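You operate a simulated robot arm through the tools that you are given. There is no shell and no other tool. Be economical: measure what you need, move in short steps, check, and stop when the job is done.

You run a simulated two-armed robot. Do the job below in one go: nothing can be reset, and whatever is moved stays where it is left.

Task
Take the white tub on the top of the small packs bench and put it away on the front of the mill bench. Pick up the dust cup with one hand, pass it to the other hand and put it on the top of the drying cabinet. Close the left carton flap. Any order will do.

The check looks at the end state, three seconds after you hand in, the way a careful person would. Anything else that was tipped, shoved, dropped, spilled or broken makes it a failure.

Robot
Two 7-joint arms with fingered hands on one trunk, on a base that drives. Base frame: it is fixed to the floor where the robot stands at the start and does not move with it; the origin is under the middle of the robot, x ahead of it, y to its left, z up; the surface under the hand at the start is at about z = 760. Lengths are in mm, angles in degrees, forces in N, time in s.
The left shoulder is at the start at [55, 172, 1095], the right one opposite. With the tool pointing down near the work surface each hand reaches from about 300 to 780 mm from the robot's upright axis, wherever it stands, measured 20 degrees to its own side. Places, roughly: dust cup [-3250, -4250, 250]; front of the mill bench (20x74 cm) [-3320, -1840, 760]; left carton flap [-3300, 1200, 1000]; top of the drying cabinet [-800, -4900, 1400]; white tub (23x15x10 cm) [600, 100, 800]. Payload 4 kg a hand.
The TCP of each hand is the grasp point between the finger pads, 26 mm short of the fingertips. In the tool frame z runs along the fingers and y along their closing line. The gripper opens to 132 mm. The gripper's body begins 73 mm behind the TCP. The gripper is a hand of 4 fingers: y runs from the thumb to the fingers, the wrist lies at [0, 0, -224] in the tool frame, and closing takes about 1.5 s.
Orientation is told as [roll, pitch, yaw] about the base's x, y, z axes, in that order, counted from this pose: with the fingers straight down and closing along the base's y, the tool's x points along the base's -x, its y along +y and its z along -z.

Tools
- The arms move only by the tool play_rows. It takes "left_rows", "right_rows" or both (then of equal length, played together; a hand with none holds still); each is one flat list of numbers, 6 for each row, row after row: the shift along the tool's x, y, z in mm, then the turn, a rotation vector about the tool's x, y, z in degrees. In form: [x, y, z, wx, wy, wz, x, y, z, wx, wy, wz, ...]. A call has 1 to 12 rows; each row is the pose to reach, as a shift and turn from the pose commanded when the call began, along the tool's axes at that moment. "left_claw" and "right_claw" are, for a hand that has rows, the gripper command, from -1 (shut) to 1 (fully open), values between in proportion, set as the call begins (left out, the last holds). A row lasts 0.2 s, in which the tool goes at most 50 mm and 8.6 degrees; a call with a longer step from one row to the next is refused whole, and so is a gripper value outside its range. A pose out of reach is approached as far as the arm can. The call stops where the force on the tool passes 40 N (or 10 N more than at its start, if that is more) or the arm is blocked; 0.2 s more then pass. The fingers move at their own pace (about 45 mm/s each) and stop on an object; they squeeze with about 24 N. The grip force told is the motor's: it shows also when the fingers shut on nothing. Time passes only in rows, and 0.2 s behind the last, so rows that repeat a pose let the fingers close. The reply holds the time, the measured pose of the TCP, the force on the tool along the base axes, the opening and the grip force, in the units named above and with some noise, with the torque about the TCP (base axes, N m) and any sound that the robot's microphone picked up.
- Cameras (640 x 400 px; columns grow to the right, rows downward): "scene" is now at [149.2, 11.4, 1277.9]; the picture's right is [0.08, -1.00, -0.00], its down [-0.50, -0.04, -0.87] and it looks along [0.86, 0.07, -0.50] (base axes); focal length 254 px, centre (320, 200). "left" rides on the left gripper at [-68, 2, -97] in its tool frame; the picture's right is [-0.03, -1.00, 0.00], its down [0.82, -0.02, -0.58] and it looks along [0.58, -0.01, 0.82] (tool axes); focal length 270 px, centre (320, 200). "right" rides on the right gripper at [68, 2, -97] in its tool frame; the picture's right is [-0.03, 1.00, 0.00], its down [-0.82, -0.02, -0.58] and it looks along [-0.58, -0.01, 0.82] (tool axes); focal length 270 px, centre (320, 200). There is no depth. A picture from a camera that has moved, and an enlarged one, comes with that camera's place and axes in the base frame and with its lens.
- capture(camera): a new picture of that camera. The clock stands still meanwhile.
- raise_lower(by): slides the trunk up (or, below 0, down) by that many mm; the arms and the scene camera ride with it, the base frame stays. It gives what a move gives, with no picture.
- base_move(legs): drives the robot by 1 to 6 legs, each [ahead, turn to the left] in mm and degrees, along the robot's own axes; the way and the turn of a leg run together, so that a leg with both is an arc; at most 1500 mm and 180 degrees a leg. The arms and the cameras ride along, it lands a little off, and it stops where it bumps. It gives what a move gives.
- set_fingers(finger1, finger2, finger3, thumb_bend, hand): sets how far each is bent, from 0 (flat) to 1 (curled in); at 0.3 the hand is open as for a grip, at 0.7 the pads meet at the TCP. One left out holds its place. A second passes; each finger stops where it meets its share of the squeeze, and holds until it gets a number again. A gripper value or a shape takes the hand back. It gives what a move gives, with no picture; readings hold the bend of each and the force on the fingers (four entries, about 0 where the hand has none), thumb and palm.
- hand_shape(shape, hand): the hand has 4 fingers and takes this shape, open, in about a second: jaw (thumb against the fingers, like two jaws); tri (thumb and two fingers); tip (a fingertip pinch); poke (one finger out to press); point (the index stretched); flat (the hand flat); cup (the hand cupped); fist (a fist). The gripper value then closes the fingers along that shape, each until it touches; the sizes above hold for jaw. It gives what a move gives, with no picture.
- turn_head(pan, tilt): turns the head with the scene camera to pan (to the left, within 86 degrees either way) and tilt (down, from -29 to 69), counted from straight ahead of the robot. It gives what a move gives.
- inspect(camera, box): a new picture of the part [left, top, right, bottom] of that camera's present view, enlarged. The clock stands still meanwhile.
- hand_in(): hands the job in; it is judged then, once.

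Work in short steps. Places have to be worked out from the pictures, the camera data and where the tool is seen: move nearer, look again, correct. Check each grasp and each placing, and mend what went wrong. You have 165 turns and 138 pictures in all, those below and enlarged ones among them. Open the grippers and draw the arms clear of the work before you hand the job in, unless the task says otherwise; then end with one line.

The tools are called as a command line: name --argument value ..., lists and objects as JSON in quotes. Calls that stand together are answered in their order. play_rows: Moves the arms, as the interface text tells. Its arguments: {"type":"object","properties":{"left_rows":{"type":"array","items":{"type":"number"}},"left_claw":{"type":"number"},"right_rows":{"type":"array","items":{"type":"number"}},"right_claw":{"type":"number"}},"required":[]} The other tools are called the same way: raise_lower (by) slides the trunk up or down; hand_shape (shape, hand) gives the hand a shape; set_fingers (finger1, finger2, finger3, thumb_bend, hand) moves the fingers one by one; base_move (legs) drives the base; turn_head (pan, tilt) turns the head that bears the scene camera; capture (camera) takes a picture; inspect (camera, box) takes an enlarged picture of a part of a camera's view; hand_in () hands the job in.

At the start:

```text
time_s: 0.0
left_position: [562.5, 358.0, 1063.9]
left_tcp_rot: [-0.1, 0.1, 0.3]
left_ft_force: [0.8, 0.1, -0.2]
left_wrist_torque: [0.0, 0.06, 0.01]
left_opening: 132.3
left_grip_force: 0.0
left_shape: jaw
left_bend: [0.3, 0.3, 0.3, 0.3]
left_finger forces: [0.0, 0.1, 0.0, 0.1, 0.1, 0.1]
right_position: [595.1, -130.9, 1064.7]
right_tcp_rot: [0.0, 0.0, 0.4]
right_ft_force: [0.0, 0.3, -0.1]
right_wrist_torque: [0.02, 0.0, -0.01]
right_opening: 132.0
right_grip_force: 0.0
right_shape: jaw
right_bend: [0.3, 0.3, 0.3, 0.3]
right_finger forces: [0.0, 0.0, 0.0, 0.1, 0.0, 0.0]
trunk travel left (down, up): [-325.0, 430.0]
robot x, y, heading: [2.5, 1.5, 0.2]
head pan, tilt: [4.6, 29.8]
```

scene: 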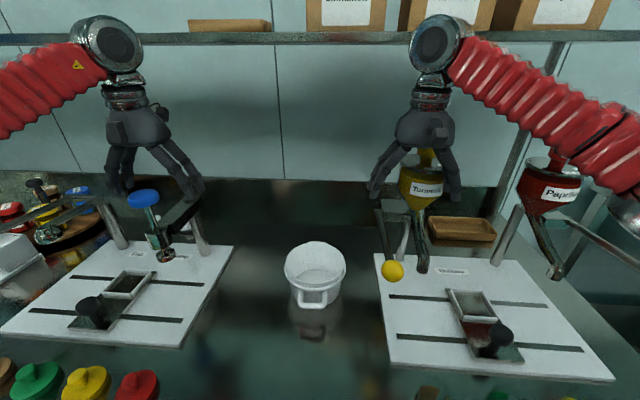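
right: 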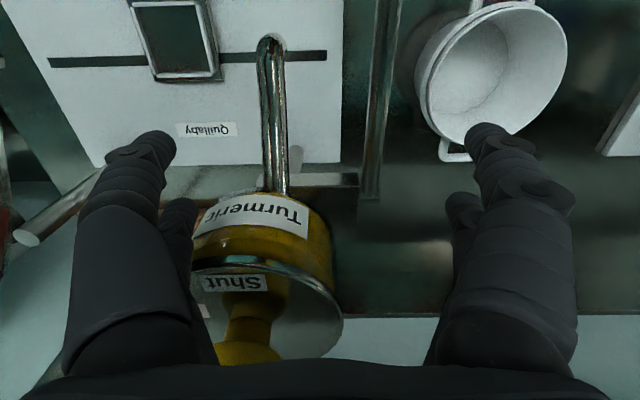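
left: 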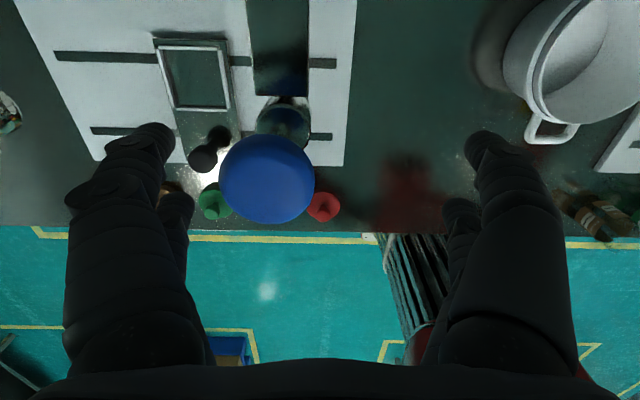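

I'll look more closely at the tub first.

inspect --camera "scene" --box '[240, 200, 400, 330]'

turn_head --pan 80 --tilt 15

capture --camera "scene"

turn_head --pan -80 --tilt 15

capture --camera "scene"

```text
3.08 times, centred on (320, 265) of scene
camera zoom: at [149.2, 11.4, 1277.9], right [0.08, -1.0, 0.0], down [-0.5, -0.04, -0.87], along [0.86, 0.07, -0.5], focal length 782 px, centre (320, 0)
```

zoom: 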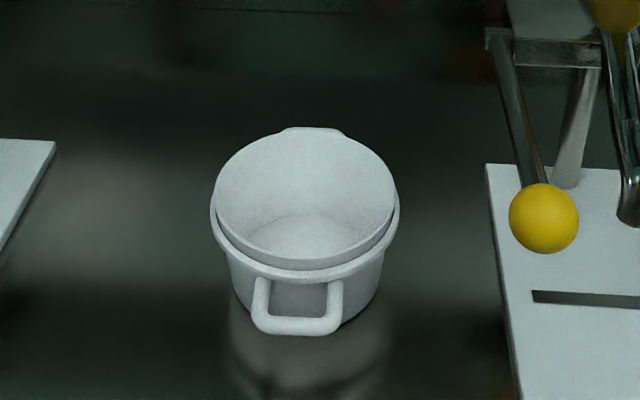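

```text
time_s: 1.5
left_position: [563.3, 357.4, 1065.5]
left_tcp_rot: [0.0, 0.1, 0.3]
left_ft_force: [0.1, -0.7, 0.8]
left_wrist_torque: [0.01, 0.01, 0.0]
left_opening: 131.9
left_grip_force: 0.0
left_shape: jaw
left_bend: [0.3, 0.3, 0.3, 0.3]
left_finger forces: [0.0, 0.0, 0.0, 0.1, 0.0, 0.0]
right_position: [594.7, -133.3, 1065.2]
right_tcp_rot: [-0.1, 0.0, 0.3]
right_ft_force: [-0.7, 0.6, -0.3]
right_wrist_torque: [-0.03, 0.02, 0.01]
right_opening: 132.0
right_grip_force: 0.0
right_shape: jaw
right_bend: [0.3, 0.3, 0.3, 0.3]
right_finger forces: [0.0, 0.0, 0.1, 0.1, 0.1, 0.0]
trunk travel left (down, up): [-325.0, 430.0]
robot x, y, heading: [-0.3, 0.7, 0.1]
head pan, tilt: [80.0, 15.0]
```

```text
133 pictures are left
camera scene: at [75.3, 96.1, 1301.8], right [0.98, -0.17, 0.0], down [-0.05, -0.26, -0.97], along [0.17, 0.95, -0.26], focal length 254 px, centre (320, 200)
```

scene: 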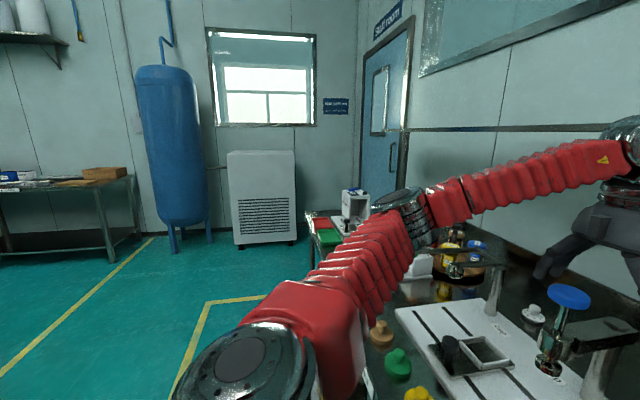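

```text
time_s: 3.9
left_position: [562.2, 359.1, 1065.5]
left_tcp_rot: [0.0, 0.0, 0.3]
left_ft_force: [0.0, -0.3, 0.4]
left_wrist_torque: [0.02, -0.03, 0.01]
left_opening: 131.8
left_grip_force: 0.1
left_shape: jaw
left_bend: [0.3, 0.3, 0.3, 0.3]
left_finger forces: [0.0, 0.0, 0.0, 0.0, 0.0, 0.1]
right_position: [595.9, -132.6, 1064.8]
right_tcp_rot: [0.0, 0.1, 0.4]
right_ft_force: [0.0, -0.1, -0.5]
right_wrist_torque: [-0.01, 0.03, 0.0]
right_opening: 132.0
right_grip_force: 0.1
right_shape: jaw
right_bend: [0.3, 0.3, 0.3, 0.3]
right_finger forces: [0.1, 0.0, 0.1, 0.0, 0.1, 0.0]
trunk travel left (down, up): [-325.0, 430.0]
robot x, y, heading: [-0.7, 2.9, -0.2]
head pan, tilt: [-80.0, 15.0]
```

```text
132 pictures are left
camera scene: at [75.3, -87.9, 1301.9], right [-0.98, -0.17, 0.0], down [-0.05, 0.25, -0.97], along [0.17, -0.95, -0.26], focal length 254 px, centre (320, 200)
```

scene: 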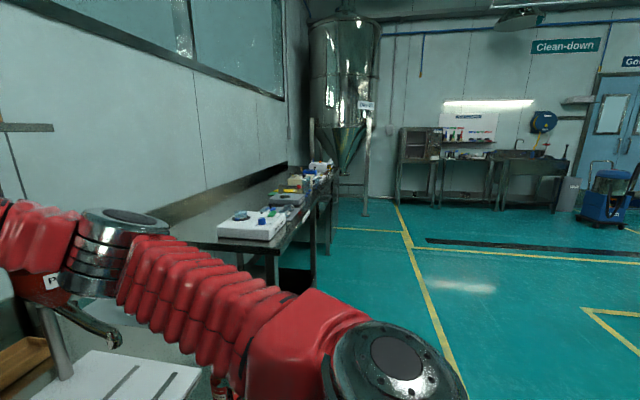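

The tub's rim centre is around [571, 57, 860], with handles along x. I plan to pinch the +y wall with the left hand. I raise the trunk first so the forearm clears the blue-knobbed device, then shift the hand over.

raise_lower --by 150

turn_head --pan 5 --tilt 45

play_rows --left_rows '[-2, -46, 0, 0, 0, 0, -4, -92, 0, 0, 0, 0, -6, -138, 0, 0, 0, 0, -8, -184, 0, 0, 0, 0, -8, -228, 0, 0, 0, 0, -8, -228, 40, 0, 0, 0, -8, -228, 80, 0, 0, 0, -8, -228, 120, 0, 0, 0, -8, -228, 160, 0, 0, 0, -8, -228, 200, 0, 0, 0]' --left_claw 1

capture --camera "left"

capture --camera "scene"

```text
time_s: 5.7
left_position: [563.2, 359.1, 1214.9]
left_tcp_rot: [0.0, 0.1, 0.3]
left_ft_force: [-0.6, -0.4, 0.8]
left_wrist_torque: [-0.02, 0.02, -0.01]
left_opening: 132.1
left_grip_force: 0.0
left_shape: jaw
left_bend: [0.3, 0.3, 0.3, 0.3]
left_finger forces: [0.0, 0.0, 0.0, 0.0, 0.0, 0.0]
right_position: [597.4, -132.2, 1215.2]
right_tcp_rot: [0.0, 0.0, 0.3]
right_ft_force: [-0.1, -0.1, -0.3]
right_wrist_torque: [0.0, -0.01, -0.01]
right_opening: 132.3
right_grip_force: 0.1
right_shape: jaw
right_bend: [0.3, 0.3, 0.3, 0.3]
right_finger forces: [0.0, 0.0, 0.1, 0.0, 0.1, 0.1]
trunk travel left (down, up): [-475.0, 280.0]
robot x, y, heading: [-1.9, 0.9, -0.1]
head pan, tilt: [-80.0, 15.0]
```

```text
time_s: 7.3
left_position: [563.0, 359.2, 1214.7]
left_tcp_rot: [0.0, 0.1, 0.3]
left_ft_force: [-1.0, 0.6, -0.3]
left_wrist_torque: [0.04, 0.0, -0.01]
left_opening: 131.8
left_grip_force: 0.1
left_shape: jaw
left_bend: [0.3, 0.3, 0.3, 0.3]
left_finger forces: [0.1, 0.1, 0.0, 0.0, 0.0, 0.1]
right_position: [595.1, -131.2, 1214.9]
right_tcp_rot: [0.0, 0.1, 0.3]
right_ft_force: [0.4, -0.4, 0.5]
right_wrist_torque: [-0.01, 0.01, 0.0]
right_opening: 132.0
right_grip_force: 0.1
right_shape: jaw
right_bend: [0.3, 0.3, 0.3, 0.3]
right_finger forces: [0.1, 0.0, 0.0, 0.1, 0.0, 0.1]
trunk travel left (down, up): [-475.0, 280.0]
robot x, y, heading: [1.0, 3.3, -0.3]
head pan, tilt: [5.0, 45.0]
```

```text
time_s: 9.5
left_position: [572.6, 131.9, 1014.4]
left_tcp_rot: [0.0, 0.1, 0.4]
left_ft_force: [0.0, -0.2, -0.3]
left_wrist_torque: [0.02, 0.03, -0.03]
left_opening: 131.8
left_grip_force: 0.1
left_shape: jaw
left_bend: [0.3, 0.3, 0.3, 0.3]
left_finger forces: [0.0, 0.1, 0.0, 0.0, 0.1, 0.0]
right_position: [595.2, -131.0, 1213.9]
right_tcp_rot: [0.0, 0.2, 0.2]
right_ft_force: [-0.1, -0.3, 0.4]
right_wrist_torque: [-0.04, 0.0, -0.01]
right_opening: 131.8
right_grip_force: 0.0
right_shape: jaw
right_bend: [0.3, 0.3, 0.3, 0.3]
right_finger forces: [0.0, 0.1, 0.0, 0.0, 0.0, 0.0]
trunk travel left (down, up): [-475.0, 280.0]
robot x, y, heading: [-2.5, 2.1, -0.0]
head pan, tilt: [5.0, 45.0]
```

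```text
131 pictures are left
camera left: at [642.1, 135.5, 1110.0], right [0.03, -1.0, 0.0], down [-0.82, -0.02, 0.58], along [-0.58, -0.02, -0.82], focal length 270 px, centre (320, 200)
```

left: 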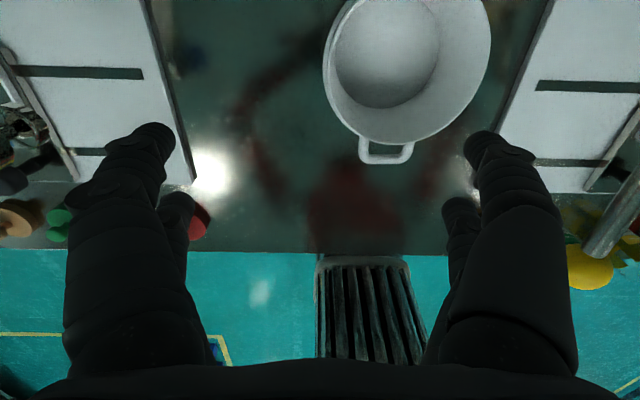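

```text
130 pictures are left
camera scene: at [106.3, 11.6, 1406.6], right [0.09, -1.0, 0.0], down [-0.71, -0.06, -0.71], along [0.7, 0.06, -0.71], focal length 254 px, centre (320, 200)
```

scene: 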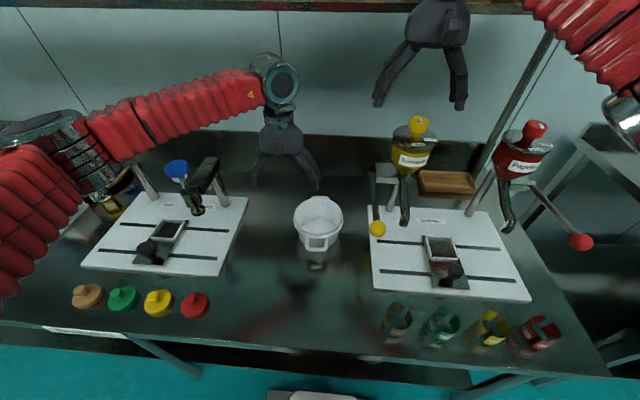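

From both views the tub's centre comes to about [600, 60], with the +y wall near y = 126. I shift forward, descend partway and look again.

play_rows --left_rows '[-28, -5, 0, 0, 0, 0, -28, -5, 45, 0, 0, 0, -28, -5, 90, 0, 0, 0]'

capture --camera "left"

inspect --camera "scene" --box '[220, 130, 400, 270]'

```text
time_s: 10.3
left_position: [601.4, 125.0, 923.0]
left_tcp_rot: [0.0, 0.1, 0.2]
left_ft_force: [0.0, 0.3, 0.6]
left_wrist_torque: [0.02, 0.0, 0.0]
left_opening: 131.6
left_grip_force: 0.0
left_shape: jaw
left_bend: [0.3, 0.3, 0.3, 0.3]
left_finger forces: [0.0, 0.1, 0.0, 0.0, 0.0, 0.0]
right_position: [596.0, -131.5, 1215.0]
right_tcp_rot: [0.0, 0.1, 0.3]
right_ft_force: [0.1, -0.3, -0.2]
right_wrist_torque: [0.0, 0.0, -0.03]
right_opening: 131.7
right_grip_force: 0.0
right_shape: jaw
right_bend: [0.3, 0.3, 0.3, 0.3]
right_finger forces: [0.0, 0.0, 0.1, 0.0, 0.1, 0.0]
trunk travel left (down, up): [-475.0, 280.0]
robot x, y, heading: [-0.9, 0.5, 0.2]
head pan, tilt: [5.0, 45.0]
```

```text
129 pictures are left
camera left: at [670.2, 128.2, 1019.4], right [0.03, -1.0, 0.0], down [-0.82, -0.03, 0.58], along [-0.58, -0.02, -0.82], focal length 270 px, centre (320, 200)
```

left: 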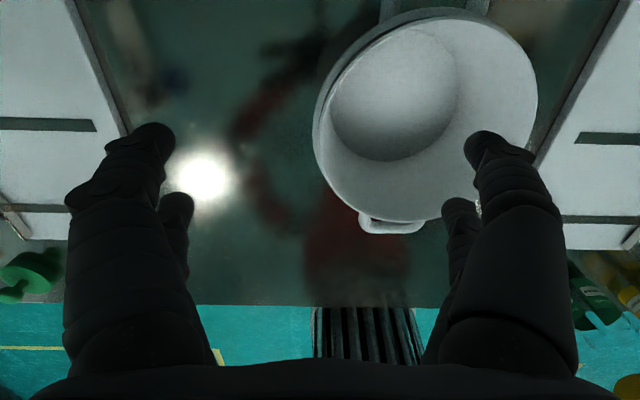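

```text
2.86 times, centred on (310, 200) of scene
camera zoom: at [106.6, 10.8, 1406.6], right [0.09, -1.0, 0.0], down [-0.71, -0.06, -0.71], along [0.7, 0.06, -0.71], focal length 726 px, centre (349, 200)
```

zoom: 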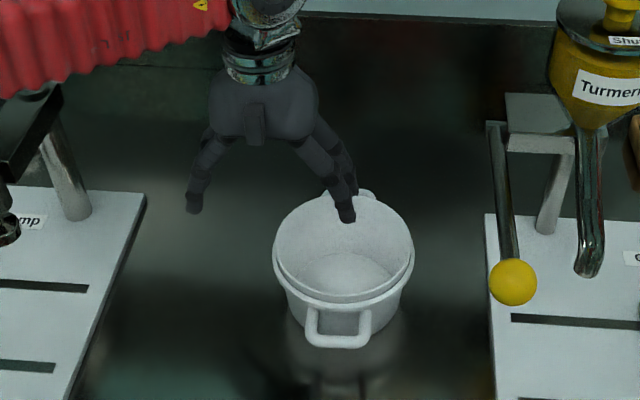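

The rim centre now works out at [603, 66] with radius about 66, so the +y wall sits near y = 130. I go down with the thumb inside and the fingers outside, then close.

play_rows --left_rows '[0, 3, 45, 0, 0, 0, 0, 3, 86, 0, 0, 0]'

inspect --camera "scene" --box '[220, 130, 400, 270]'

```text
time_s: 10.9
left_position: [600.2, 128.2, 837.6]
left_tcp_rot: [0.1, -0.1, 0.4]
left_ft_force: [0.2, -0.2, 0.7]
left_wrist_torque: [-0.03, 0.0, -0.01]
left_opening: 131.7
left_grip_force: 0.0
left_shape: jaw
left_bend: [0.3, 0.3, 0.3, 0.3]
left_finger forces: [0.0, 0.0, 0.0, 0.0, 0.0, 0.1]
right_position: [595.4, -131.8, 1214.4]
right_tcp_rot: [0.0, 0.1, 0.3]
right_ft_force: [0.0, 0.9, 0.0]
right_wrist_torque: [-0.04, -0.01, 0.02]
right_opening: 132.0
right_grip_force: 0.0
right_shape: jaw
right_bend: [0.3, 0.3, 0.3, 0.3]
right_finger forces: [0.1, 0.0, 0.1, 0.1, 0.0, 0.1]
trunk travel left (down, up): [-475.0, 280.0]
robot x, y, heading: [1.8, 0.1, -0.0]
head pan, tilt: [5.0, 45.0]
```

```text
2.86 times, centred on (310, 200) of scene
camera zoom: at [105.9, 11.2, 1406.7], right [0.09, -1.0, 0.0], down [-0.71, -0.06, -0.71], along [0.7, 0.06, -0.71], focal length 726 px, centre (349, 200)
```

zoom: 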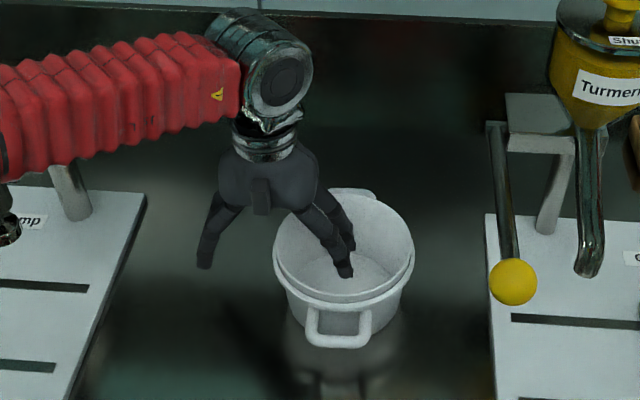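

The hand straddles the wall, so I close and let the fingers settle.

play_rows --left_rows '[0, 0, 0, 0, 0, 0, 0, 0, 0, 0, 0, 0, 0, 0, 0, 0, 0, 0, 0, 0, 0, 0, 0, 0, 0, 0, 0, 0, 0, 0, 0, 0, 0, 0, 0, 0, 0, 0, 0, 0, 0, 0, 0, 0, 0, 0, 0, 0, 0, 0, 0, 0, 0, 0]' --left_claw -1

inspect --camera "scene" --box '[220, 130, 400, 270]'

capture --camera "left"

```text
time_s: 12.9
left_position: [601.0, 128.7, 838.8]
left_tcp_rot: [0.0, 0.2, 0.4]
left_ft_force: [-0.3, 0.3, 0.8]
left_wrist_torque: [-0.02, 0.0, 0.04]
left_opening: 0.3
left_grip_force: 24.0
left_shape: jaw
left_bend: [0.7, 0.7, 0.7, 0.7]
left_finger forces: [21.4, 21.9, 21.4, 0.1, 21.6, 0.1]
right_position: [595.1, -131.9, 1215.5]
right_tcp_rot: [0.0, 0.2, 0.3]
right_ft_force: [0.7, 0.8, -0.4]
right_wrist_torque: [-0.05, -0.01, -0.02]
right_opening: 131.6
right_grip_force: 0.1
right_shape: jaw
right_bend: [0.3, 0.3, 0.3, 0.3]
right_finger forces: [0.0, 0.1, 0.0, 0.0, 0.0, 0.0]
trunk travel left (down, up): [-475.0, 280.0]
robot x, y, heading: [-1.7, 3.5, 0.1]
head pan, tilt: [5.0, 45.0]
```

```text
2.86 times, centred on (310, 200) of scene
camera zoom: at [105.9, 11.1, 1406.7], right [0.09, -1.0, 0.0], down [-0.71, -0.06, -0.71], along [0.7, 0.06, -0.71], focal length 726 px, centre (349, 200)
```

zoom: 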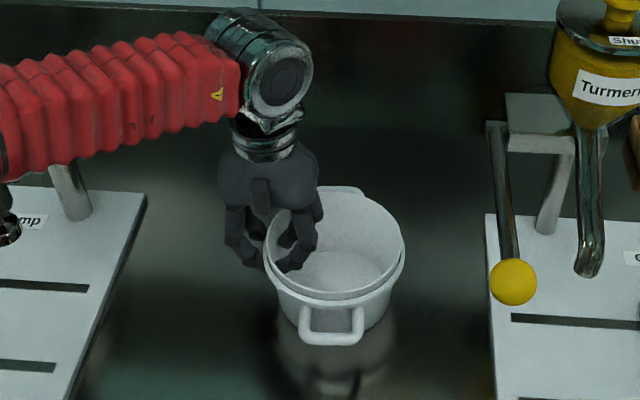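

```text
125 pictures are left
camera left: at [670.3, 131.0, 935.1], right [0.03, -1.0, 0.0], down [-0.82, -0.03, 0.58], along [-0.58, -0.02, -0.82], focal length 270 px, centre (320, 200)
```

left: 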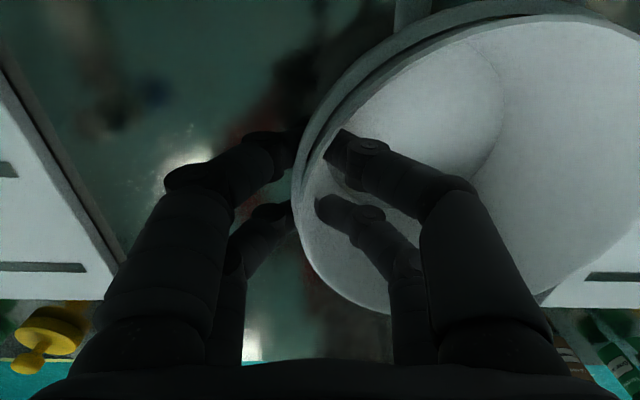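

The fingers have the wall, although the opening reads almost zero. I lift 40 mm gently and check.

play_rows --left_rows '[0, 0, -5, 0, 0, 0, 0, 0, -15, 0, 0, 0, 0, 0, -25, 0, 0, 0, 0, 0, -40, 0, 0, 0]'

inspect --camera "scene" --box '[220, 130, 400, 270]'

```text
time_s: 13.9
left_position: [600.4, 129.3, 879.7]
left_tcp_rot: [-0.1, 0.0, 0.3]
left_ft_force: [0.5, -0.5, -0.6]
left_wrist_torque: [0.08, 0.0, -0.01]
left_opening: 0.0
left_grip_force: 24.3
left_shape: jaw
left_bend: [0.7, 0.7, 0.7, 0.7]
left_finger forces: [21.8, 22.9, 21.7, 0.0, 22.6, 0.0]
right_position: [595.4, -132.9, 1216.1]
right_tcp_rot: [0.0, 0.1, 0.3]
right_ft_force: [0.2, 0.7, 0.0]
right_wrist_torque: [-0.02, 0.0, 0.02]
right_opening: 131.9
right_grip_force: 0.0
right_shape: jaw
right_bend: [0.3, 0.3, 0.3, 0.3]
right_finger forces: [0.0, 0.2, 0.0, 0.0, 0.0, 0.0]
trunk travel left (down, up): [-475.0, 280.0]
robot x, y, heading: [0.4, -0.1, -0.5]
head pan, tilt: [5.0, 45.0]
```

```text
2.86 times, centred on (310, 200) of scene
camera zoom: at [105.7, 11.2, 1406.7], right [0.09, -1.0, 0.0], down [-0.71, -0.06, -0.71], along [0.7, 0.06, -0.71], focal length 726 px, centre (349, 200)
```

zoom: 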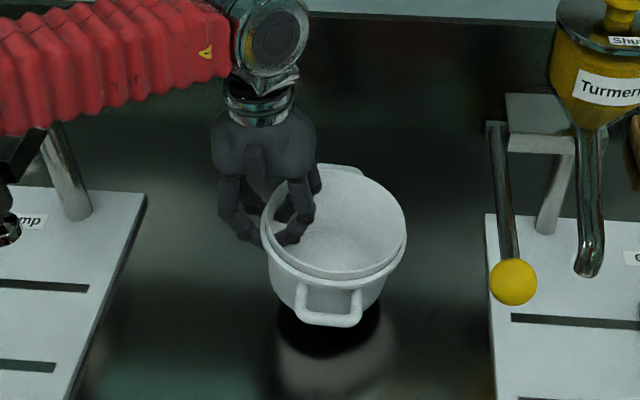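

The tub is held and lifted. I raise it clear, retract it a little, then back the robot away from the bench.

play_rows --left_rows '[0, 0, -40, 0, 0, 0, 0, 0, -80, 0, 0, 0, 0, 0, -120, 0, 0, 0, 0, 0, -160, 0, 0, 0, 0, 0, -200, 0, 0, 0, 0, 0, -240, 0, 0, 0, 0, 0, -270, 0, 0, 0]'

base_move --legs '[[-700, 0]]'

turn_head --pan 85 --tilt 20

capture --camera "scene"

turn_head --pan -85 --tilt 20

capture --camera "scene"

```text
time_s: 15.5
left_position: [601.6, 127.6, 1149.9]
left_tcp_rot: [0.1, 0.2, 0.3]
left_ft_force: [-0.2, -0.2, -1.5]
left_wrist_torque: [0.07, 0.02, -0.02]
left_opening: 0.1
left_grip_force: 23.7
left_shape: jaw
left_bend: [0.7, 0.7, 0.7, 0.7]
left_finger forces: [22.0, 23.0, 21.9, 0.0, 22.9, 0.1]
right_position: [595.6, -132.6, 1214.9]
right_tcp_rot: [0.0, 0.1, 0.3]
right_ft_force: [-0.2, -0.1, -0.7]
right_wrist_torque: [-0.03, 0.0, 0.03]
right_opening: 131.8
right_grip_force: 0.0
right_shape: jaw
right_bend: [0.3, 0.3, 0.3, 0.3]
right_finger forces: [0.0, 0.1, 0.1, 0.0, 0.1, 0.0]
trunk travel left (down, up): [-475.0, 280.0]
robot x, y, heading: [-1.7, 1.6, -0.0]
head pan, tilt: [5.0, 45.0]
```

```text
time_s: 19.4
left_position: [-104.7, 126.9, 1149.3]
left_tcp_rot: [0.0, -0.1, 0.2]
left_ft_force: [0.0, -0.6, -1.1]
left_wrist_torque: [0.07, 0.02, 0.03]
left_opening: 0.0
left_grip_force: 23.8
left_shape: jaw
left_bend: [0.7, 0.7, 0.7, 0.7]
left_finger forces: [22.0, 23.1, 21.9, 0.0, 22.9, 0.0]
right_position: [-112.7, -132.3, 1216.1]
right_tcp_rot: [-0.1, 0.0, 0.2]
right_ft_force: [-0.4, 1.0, 1.2]
right_wrist_torque: [0.0, -0.03, 0.0]
right_opening: 131.8
right_grip_force: 0.1
right_shape: jaw
right_bend: [0.3, 0.3, 0.3, 0.3]
right_finger forces: [0.0, 0.0, 0.0, 0.0, 0.0, 0.0]
trunk travel left (down, up): [-475.0, 280.0]
robot x, y, heading: [-704.5, -1.9, 0.1]
head pan, tilt: [5.0, 45.0]
```

```text
time_s: 20.9
left_position: [-106.1, 127.3, 1149.0]
left_tcp_rot: [0.0, 0.1, 0.3]
left_ft_force: [-0.4, -0.4, -1.3]
left_wrist_torque: [0.09, 0.0, 0.02]
left_opening: 0.0
left_grip_force: 23.8
left_shape: jaw
left_bend: [0.7, 0.7, 0.7, 0.7]
left_finger forces: [22.1, 23.0, 21.7, 0.0, 22.9, 0.0]
right_position: [-110.5, -132.4, 1215.6]
right_tcp_rot: [0.0, 0.1, 0.2]
right_ft_force: [0.5, 0.4, -0.6]
right_wrist_torque: [0.0, -0.01, -0.02]
right_opening: 131.7
right_grip_force: 0.1
right_shape: jaw
right_bend: [0.3, 0.3, 0.3, 0.3]
right_finger forces: [0.0, 0.0, 0.0, 0.1, 0.1, 0.0]
trunk travel left (down, up): [-475.0, 280.0]
robot x, y, heading: [-705.3, 0.5, 0.1]
head pan, tilt: [85.0, 20.0]
```

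```text
123 pictures are left
camera scene: at [-673.9, 97.2, 1445.4], right [1.0, -0.09, 0.0], down [-0.03, -0.34, -0.94], along [0.08, 0.94, -0.34], focal length 254 px, centre (320, 200)
```

scene: 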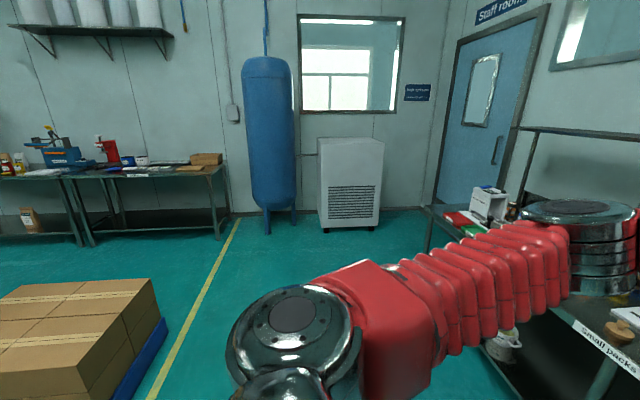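

```text
time_s: 23.5
left_position: [-105.6, 127.8, 1149.3]
left_tcp_rot: [0.0, 0.0, 0.2]
left_ft_force: [0.3, -0.3, -0.5]
left_wrist_torque: [0.09, -0.01, -0.01]
left_opening: 0.0
left_grip_force: 23.8
left_shape: jaw
left_bend: [0.7, 0.7, 0.7, 0.7]
left_finger forces: [22.0, 23.1, 21.9, 0.0, 23.0, 0.0]
right_position: [-111.7, -132.3, 1214.8]
right_tcp_rot: [0.0, 0.1, 0.2]
right_ft_force: [-1.0, -0.3, 0.2]
right_wrist_torque: [-0.01, -0.01, -0.02]
right_opening: 132.1
right_grip_force: 0.0
right_shape: jaw
right_bend: [0.3, 0.3, 0.3, 0.3]
right_finger forces: [0.1, 0.0, 0.0, 0.1, 0.0, 0.0]
trunk travel left (down, up): [-475.0, 280.0]
robot x, y, heading: [-706.4, 4.9, 0.0]
head pan, tilt: [-85.0, 20.0]
```

```text
122 pictures are left
camera scene: at [-674.1, -88.4, 1445.4], right [-1.0, -0.09, 0.0], down [-0.03, 0.34, -0.94], along [0.08, -0.94, -0.34], focal length 254 px, centre (320, 200)
```

scene: 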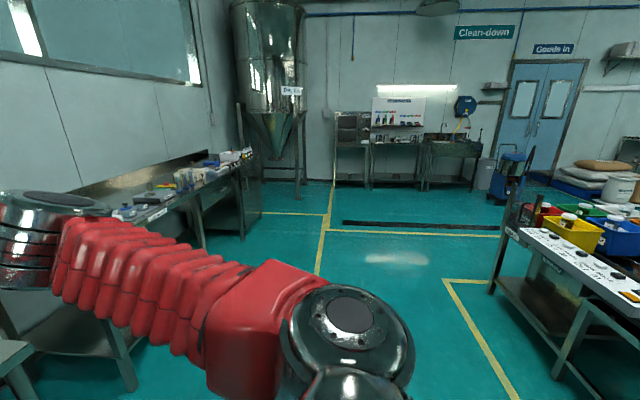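

There is a bench with bins to the right and pallets to the left. I turn right 90° to view the rest of the room.

base_move --legs '[[0, -90]]'

turn_head --pan -45 --tilt 15

capture --camera "scene"

turn_head --pan -86 --tilt 15

capture --camera "scene"

```text
time_s: 26.9
left_position: [-337.4, -493.8, 1152.1]
left_tcp_rot: [0.3, 0.2, -64.5]
left_ft_force: [-1.4, -1.3, -1.6]
left_wrist_torque: [0.11, -0.11, -0.02]
left_opening: 0.2
left_grip_force: 24.1
left_shape: jaw
left_bend: [0.7, 0.7, 0.7, 0.7]
left_finger forces: [22.9, 24.4, 23.3, 0.1, 23.8, 0.0]
right_position: [-573.6, -599.7, 1216.3]
right_tcp_rot: [0.2, 0.0, -64.3]
right_ft_force: [-1.1, -0.8, -0.1]
right_wrist_torque: [0.08, -0.09, -0.01]
right_opening: 131.7
right_grip_force: 0.0
right_shape: jaw
right_bend: [0.3, 0.3, 0.3, 0.3]
right_finger forces: [0.0, 0.0, 0.0, 0.1, 0.1, 0.1]
trunk travel left (down, up): [-475.0, 280.0]
robot x, y, heading: [-642.8, 31.2, -67.4]
head pan, tilt: [-85.0, 20.0]
stopped in leg 1: the robot was blocked; the commanded pose is now the measured one
```

```text
time_s: 28.0
left_position: [-330.4, -490.1, 1150.8]
left_tcp_rot: [0.0, 0.1, -64.3]
left_ft_force: [0.1, 0.3, -1.4]
left_wrist_torque: [0.01, -0.04, -0.01]
left_opening: 0.3
left_grip_force: 24.0
left_shape: jaw
left_bend: [0.7, 0.7, 0.7, 0.7]
left_finger forces: [22.9, 24.5, 23.2, 0.0, 23.7, 0.1]
right_position: [-568.7, -595.6, 1217.4]
right_tcp_rot: [-0.1, 0.1, -64.2]
right_ft_force: [0.9, -0.3, -1.6]
right_wrist_torque: [-0.02, 0.0, 0.0]
right_opening: 131.9
right_grip_force: 0.1
right_shape: jaw
right_bend: [0.3, 0.3, 0.3, 0.3]
right_finger forces: [0.1, 0.1, 0.0, 0.0, 0.0, 0.1]
trunk travel left (down, up): [-475.0, 280.0]
robot x, y, heading: [-641.8, 32.0, -67.1]
head pan, tilt: [-45.0, 15.0]
```

```text
121 pictures are left
camera scene: at [-666.8, -75.3, 1453.5], right [-0.93, 0.38, 0.0], down [0.1, 0.24, -0.97], along [-0.37, -0.89, -0.26], focal length 254 px, centre (320, 200)
```

scene: 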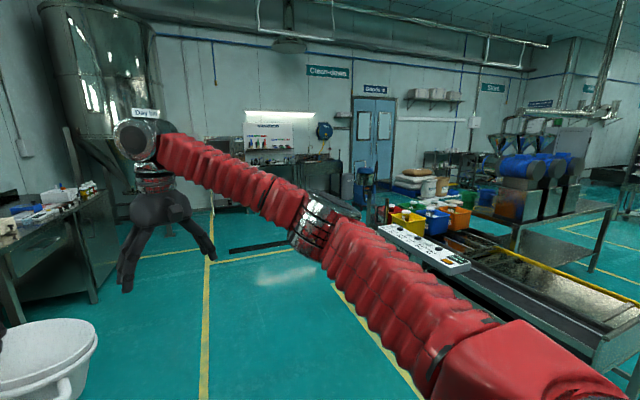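

```text
time_s: 29.0
left_position: [-331.0, -490.6, 1151.2]
left_tcp_rot: [-0.1, 0.1, -64.3]
left_ft_force: [-0.1, -0.2, -1.2]
left_wrist_torque: [0.01, -0.08, 0.0]
left_opening: 0.2
left_grip_force: 23.9
left_shape: jaw
left_bend: [0.7, 0.7, 0.7, 0.7]
left_finger forces: [22.8, 24.5, 23.3, 0.0, 23.7, 0.0]
right_position: [-568.9, -595.6, 1217.2]
right_tcp_rot: [0.0, 0.0, -64.2]
right_ft_force: [0.6, -0.5, 0.2]
right_wrist_torque: [0.03, 0.02, 0.02]
right_opening: 131.9
right_grip_force: 0.1
right_shape: jaw
right_bend: [0.3, 0.3, 0.3, 0.3]
right_finger forces: [0.0, 0.1, 0.1, 0.0, 0.0, 0.0]
trunk travel left (down, up): [-475.0, 280.0]
robot x, y, heading: [-643.3, 32.0, -67.2]
head pan, tilt: [-85.9, 15.0]
```

```text
120 pictures are left
camera scene: at [-715.3, -31.3, 1453.6], right [-0.45, 0.89, 0.0], down [0.23, 0.12, -0.97], along [-0.86, -0.44, -0.26], focal length 254 px, centre (320, 200)
```

scene: 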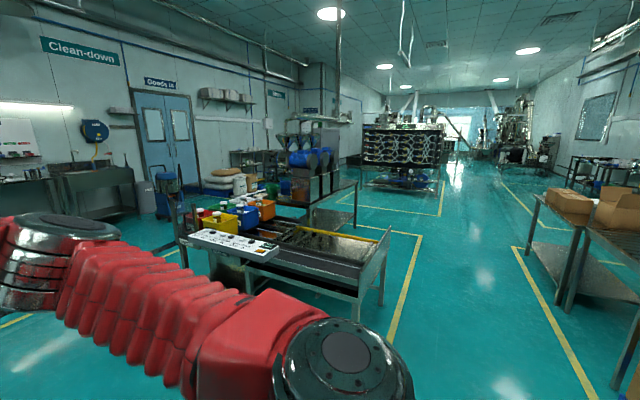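

Blocked at −67°. I look left and down to see what was touched.

turn_head --pan 40 --tilt 40

capture --camera "scene"

turn_head --pan 85 --tilt 55

capture --camera "scene"

turn_head --pan -60 --tilt 65

capture --camera "scene"

```text
time_s: 31.1
left_position: [-330.6, -491.0, 1151.2]
left_tcp_rot: [-0.1, 0.2, -64.3]
left_ft_force: [-0.6, -0.1, -0.7]
left_wrist_torque: [0.05, -0.05, -0.03]
left_opening: 0.0
left_grip_force: 24.1
left_shape: jaw
left_bend: [0.7, 0.7, 0.7, 0.7]
left_finger forces: [22.9, 24.4, 23.2, 0.1, 23.8, 0.0]
right_position: [-568.8, -595.7, 1216.2]
right_tcp_rot: [0.0, 0.0, -64.1]
right_ft_force: [0.1, -0.5, 0.3]
right_wrist_torque: [0.0, 0.01, 0.0]
right_opening: 132.0
right_grip_force: 0.0
right_shape: jaw
right_bend: [0.3, 0.3, 0.3, 0.3]
right_finger forces: [0.0, 0.0, 0.0, 0.0, 0.1, 0.0]
trunk travel left (down, up): [-475.0, 280.0]
robot x, y, heading: [-641.0, 29.3, -67.2]
head pan, tilt: [40.0, 40.0]
```

```text
119 pictures are left
camera scene: at [-556.4, -28.0, 1414.0], right [-0.46, -0.89, 0.0], down [-0.57, 0.3, -0.77], along [0.68, -0.35, -0.64], focal length 254 px, centre (320, 200)
```

scene: 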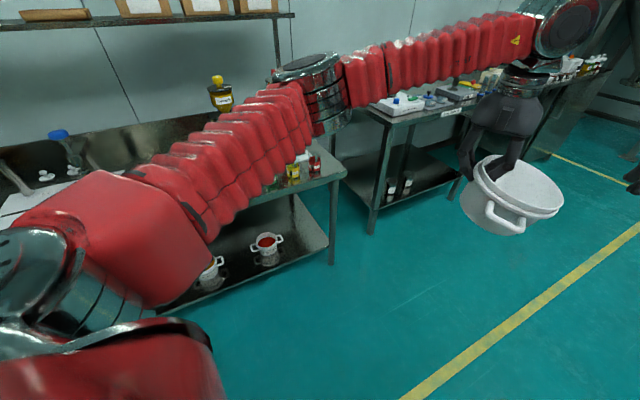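

```text
time_s: 32.2
left_position: [-331.4, -491.7, 1150.6]
left_tcp_rot: [0.0, 0.2, -64.3]
left_ft_force: [-0.7, -0.9, -1.2]
left_wrist_torque: [0.04, -0.07, -0.03]
left_opening: 0.2
left_grip_force: 24.1
left_shape: jaw
left_bend: [0.7, 0.7, 0.7, 0.7]
left_finger forces: [22.9, 24.5, 23.2, 0.1, 23.7, 0.0]
right_position: [-567.8, -595.6, 1217.1]
right_tcp_rot: [0.1, 0.0, -64.3]
right_ft_force: [0.4, 0.6, 0.5]
right_wrist_torque: [0.01, 0.02, -0.01]
right_opening: 131.8
right_grip_force: 0.0
right_shape: jaw
right_bend: [0.3, 0.3, 0.3, 0.3]
right_finger forces: [0.1, 0.1, 0.0, 0.1, 0.0, 0.1]
trunk travel left (down, up): [-475.0, 280.0]
robot x, y, heading: [-641.0, 29.4, -67.3]
head pan, tilt: [85.0, 55.0]
```

```text
118 pictures are left
camera scene: at [-563.3, 32.9, 1393.4], right [0.3, -0.95, 0.0], down [-0.78, -0.25, -0.57], along [0.55, 0.18, -0.82], focal length 254 px, centre (320, 200)
```

scene: 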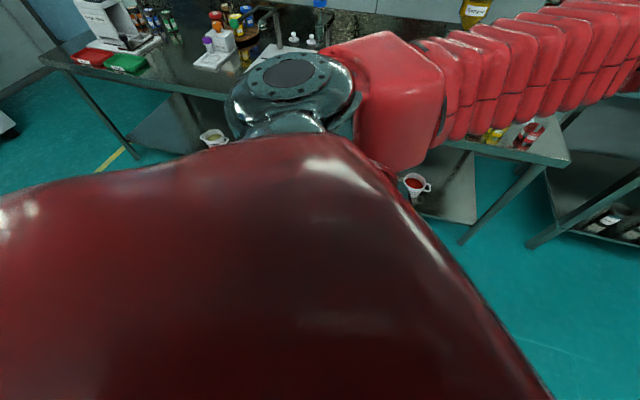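

```text
time_s: 34.5
left_position: [-331.1, -490.6, 1152.9]
left_tcp_rot: [0.1, 0.1, -64.4]
left_ft_force: [-0.3, 0.0, -1.4]
left_wrist_torque: [0.02, -0.03, 0.0]
left_opening: 0.1
left_grip_force: 23.6
left_shape: jaw
left_bend: [0.7, 0.7, 0.7, 0.7]
left_finger forces: [23.0, 24.5, 23.2, 0.1, 23.7, 0.0]
right_position: [-568.5, -595.1, 1217.4]
right_tcp_rot: [0.0, -0.1, -64.2]
right_ft_force: [0.8, -1.1, 0.7]
right_wrist_torque: [0.0, -0.02, 0.0]
right_opening: 132.0
right_grip_force: 0.2
right_shape: jaw
right_bend: [0.3, 0.3, 0.3, 0.3]
right_finger forces: [0.0, 0.0, 0.0, 0.1, 0.1, 0.0]
trunk travel left (down, up): [-475.0, 280.0]
robot x, y, heading: [-639.8, 31.9, -67.2]
head pan, tilt: [-60.0, 65.0]
```

```text
117 pictures are left
camera scene: at [-668.7, -37.3, 1381.7], right [-0.8, 0.6, 0.0], down [0.55, 0.72, -0.42], along [-0.26, -0.34, -0.91], focal length 254 px, centre (320, 200)
```

scene: 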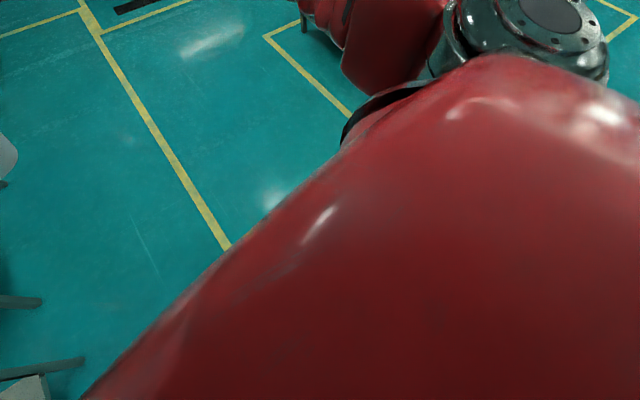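

Nothing is in front, so the base's rear likely met something behind. I move ahead along the clear floor, then turn and look back.

base_move --legs '[[500, 0], [0, -60]]'

turn_head --pan -86 --tilt 25

capture --camera "scene"

turn_head --pan -25 --tilt 20

capture --camera "scene"

```text
time_s: 40.2
left_position: [-713.5, -983.5, 1151.5]
left_tcp_rot: [0.2, 0.3, -120.4]
left_ft_force: [-1.2, 0.2, -1.5]
left_wrist_torque: [-0.07, -0.08, 0.01]
left_opening: 0.1
left_grip_force: 23.9
left_shape: jaw
left_bend: [0.7, 0.7, 0.69, 0.7]
left_finger forces: [22.9, 24.6, 23.3, 0.0, 23.9, 0.0]
right_position: [-930.9, -844.0, 1217.6]
right_tcp_rot: [0.1, -0.1, -120.3]
right_ft_force: [-0.2, 1.0, -0.4]
right_wrist_torque: [-0.05, -0.08, -0.01]
right_opening: 132.1
right_grip_force: 0.1
right_shape: jaw
right_bend: [0.3, 0.3, 0.3, 0.3]
right_finger forces: [0.0, 0.0, 0.1, 0.1, 0.0, 0.0]
trunk travel left (down, up): [-475.0, 280.0]
robot x, y, heading: [-397.3, -466.5, -125.9]
head pan, tilt: [-60.0, 65.0]
stopped in leg 2: the robot was blocked; the commanded pose is now the measured one
```

```text
time_s: 41.2
left_position: [-708.8, -984.8, 1152.3]
left_tcp_rot: [0.0, 0.0, -120.4]
left_ft_force: [0.3, 0.5, -1.8]
left_wrist_torque: [-0.08, -0.04, -0.01]
left_opening: 0.2
left_grip_force: 24.8
left_shape: jaw
left_bend: [0.7, 0.7, 0.69, 0.7]
left_finger forces: [23.0, 24.6, 23.2, 0.0, 23.9, 0.0]
right_position: [-927.0, -846.5, 1217.5]
right_tcp_rot: [-0.1, 0.0, -120.1]
right_ft_force: [0.8, 0.6, 0.0]
right_wrist_torque: [-0.01, 0.01, -0.02]
right_opening: 132.0
right_grip_force: 0.1
right_shape: jaw
right_bend: [0.3, 0.3, 0.3, 0.3]
right_finger forces: [0.1, 0.0, 0.0, 0.1, 0.1, 0.0]
trunk travel left (down, up): [-475.0, 280.0]
robot x, y, heading: [-396.1, -470.9, -125.9]
head pan, tilt: [-85.9, 25.0]
```

```text
116 pictures are left
camera scene: at [-487.9, -437.6, 1437.3], right [0.53, 0.85, 0.0], down [0.36, -0.22, -0.91], along [-0.77, 0.48, -0.42], focal length 254 px, centre (320, 200)
```

scene: 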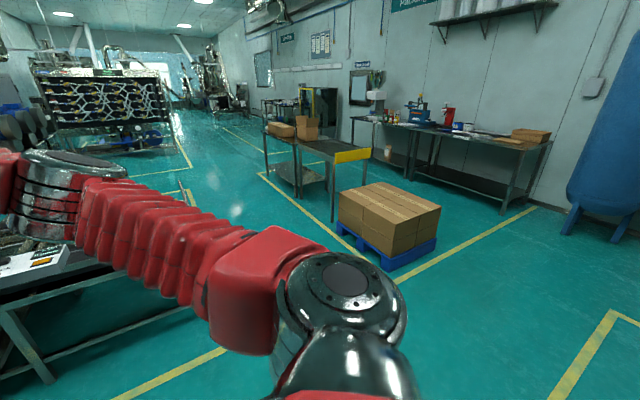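

```text
time_s: 42.6
left_position: [-708.3, -986.2, 1152.2]
left_tcp_rot: [0.0, 0.0, -120.2]
left_ft_force: [-0.7, 0.6, -1.5]
left_wrist_torque: [-0.01, -0.05, 0.0]
left_opening: 0.0
left_grip_force: 24.0
left_shape: jaw
left_bend: [0.7, 0.7, 0.69, 0.7]
left_finger forces: [22.9, 24.5, 23.2, 0.0, 23.9, 0.0]
right_position: [-927.1, -846.5, 1219.0]
right_tcp_rot: [-0.1, 0.0, -120.3]
right_ft_force: [0.7, -0.1, 0.0]
right_wrist_torque: [0.0, 0.02, 0.01]
right_opening: 132.0
right_grip_force: 0.1
right_shape: jaw
right_bend: [0.3, 0.3, 0.3, 0.3]
right_finger forces: [0.1, 0.1, 0.0, 0.0, 0.0, 0.1]
trunk travel left (down, up): [-475.0, 280.0]
robot x, y, heading: [-390.4, -472.9, -125.8]
head pan, tilt: [-25.0, 20.0]
```

```text
115 pictures are left
camera scene: at [-491.3, -531.1, 1445.3], right [-0.49, 0.87, 0.0], down [0.3, 0.17, -0.94], along [-0.82, -0.46, -0.34], focal length 254 px, centre (320, 200)
```

scene: 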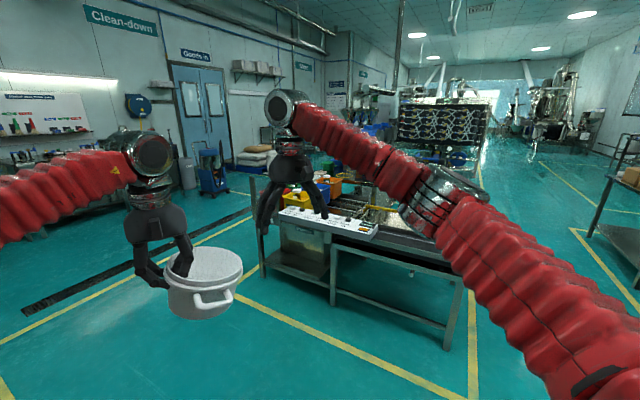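

The floor was clear, so I suspect large turns at speed trip the stop, and I'll make smaller turns. The mill bench with the blue motors is beyond the conveyor, so I drive around the conveyor's −y end to see its front.

base_move --legs '[[0, 21], [1000, 0], [900, 0], [0, -35], [0, -35]]'

turn_head --pan 0 --tilt 15

capture --camera "scene"

```text
time_s: 56.4
left_position: [-1342.6, -2606.3, 1153.2]
left_tcp_rot: [0.2, 0.1, -148.8]
left_ft_force: [-0.3, 1.3, -1.1]
left_wrist_torque: [-0.1, -0.07, -0.01]
left_opening: 0.0
left_grip_force: 23.6
left_shape: jaw
left_bend: [0.7, 0.7, 0.69, 0.7]
left_finger forces: [22.9, 24.5, 23.2, 0.0, 24.2, 0.0]
right_position: [-1469.1, -2380.2, 1219.6]
right_tcp_rot: [0.0, -0.2, -148.6]
right_ft_force: [0.1, 0.2, -0.4]
right_wrist_torque: [-0.1, -0.04, 0.02]
right_opening: 132.2
right_grip_force: 0.1
right_shape: jaw
right_bend: [0.3, 0.3, 0.3, 0.3]
right_finger forces: [0.0, 0.0, 0.0, 0.0, 0.0, 0.0]
trunk travel left (down, up): [-475.0, 280.0]
robot x, y, heading: [-795.4, -2358.5, -156.8]
head pan, tilt: [-25.0, 20.0]
stopped in leg 5: the robot was blocked; the commanded pose is now the measured one
```

```text
time_s: 57.2
left_position: [-1341.8, -2609.8, 1152.9]
left_tcp_rot: [0.0, 0.2, -148.7]
left_ft_force: [0.1, 0.1, -0.4]
left_wrist_torque: [-0.07, -0.03, -0.01]
left_opening: 0.0
left_grip_force: 24.3
left_shape: jaw
left_bend: [0.7, 0.7, 0.69, 0.7]
left_finger forces: [22.9, 24.7, 23.3, 0.1, 24.2, 0.1]
right_position: [-1467.2, -2385.1, 1220.2]
right_tcp_rot: [-0.1, -0.3, -148.5]
right_ft_force: [-0.1, 0.3, -0.6]
right_wrist_torque: [-0.04, 0.03, 0.02]
right_opening: 132.1
right_grip_force: 0.1
right_shape: jaw
right_bend: [0.3, 0.3, 0.3, 0.3]
right_finger forces: [0.1, 0.0, 0.0, 0.0, 0.0, 0.1]
trunk travel left (down, up): [-475.0, 280.0]
robot x, y, heading: [-791.2, -2353.2, -156.8]
head pan, tilt: [0.0, 15.0]
```

```text
114 pictures are left
camera scene: at [-901.2, -2399.0, 1453.5], right [-0.39, 0.92, 0.0], down [0.24, 0.1, -0.97], along [-0.89, -0.38, -0.26], focal length 254 px, centre (320, 200)
```

scene: 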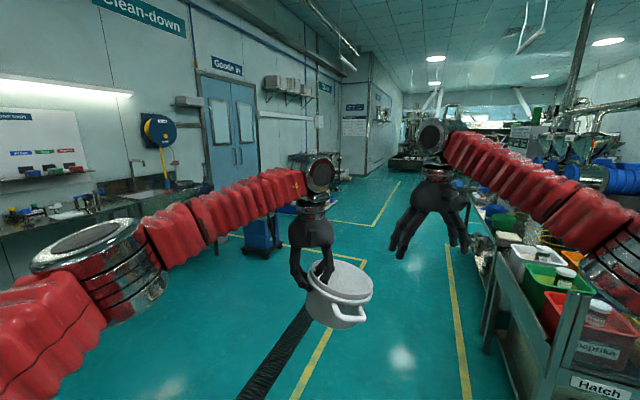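

Blocked again after about 18°. I look down to the right to see how close the bench is.

turn_head --pan -60 --tilt 40

capture --camera "scene"

capture --camera "right"

```text
time_s: 58.5
left_position: [-1340.4, -2610.3, 1153.0]
left_tcp_rot: [0.0, 0.1, -148.7]
left_ft_force: [-0.3, -0.2, -2.0]
left_wrist_torque: [-0.05, -0.01, 0.0]
left_opening: 0.0
left_grip_force: 23.4
left_shape: jaw
left_bend: [0.7, 0.7, 0.69, 0.7]
left_finger forces: [23.0, 24.7, 23.2, 0.1, 24.2, 0.1]
right_position: [-1466.7, -2385.3, 1218.4]
right_tcp_rot: [-0.1, -0.2, -148.5]
right_ft_force: [-0.5, -0.4, 0.5]
right_wrist_torque: [0.02, -0.04, 0.01]
right_opening: 131.9
right_grip_force: 0.1
right_shape: jaw
right_bend: [0.3, 0.3, 0.3, 0.3]
right_finger forces: [0.0, 0.0, 0.0, 0.0, 0.1, 0.0]
trunk travel left (down, up): [-475.0, 280.0]
robot x, y, heading: [-794.3, -2357.1, -156.4]
head pan, tilt: [-60.0, 40.0]
```

```text
113 pictures are left
camera scene: at [-883.3, -2311.8, 1414.0], right [0.6, 0.8, 0.0], down [0.52, -0.38, -0.77], along [-0.61, 0.46, -0.64], focal length 254 px, centre (320, 200)
```

scene: 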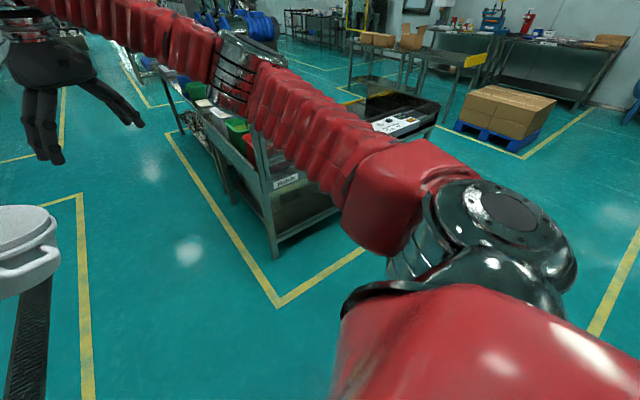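

```text
112 pictures are left
camera right: at [-1405.8, -2350.0, 1316.0], right [0.5, -0.87, 0.0], down [-0.7, -0.41, 0.58], along [-0.5, -0.29, -0.81], focal length 270 px, centre (320, 200)
```

right: 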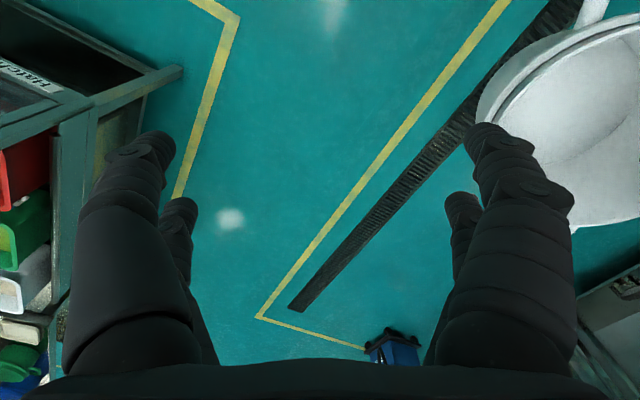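

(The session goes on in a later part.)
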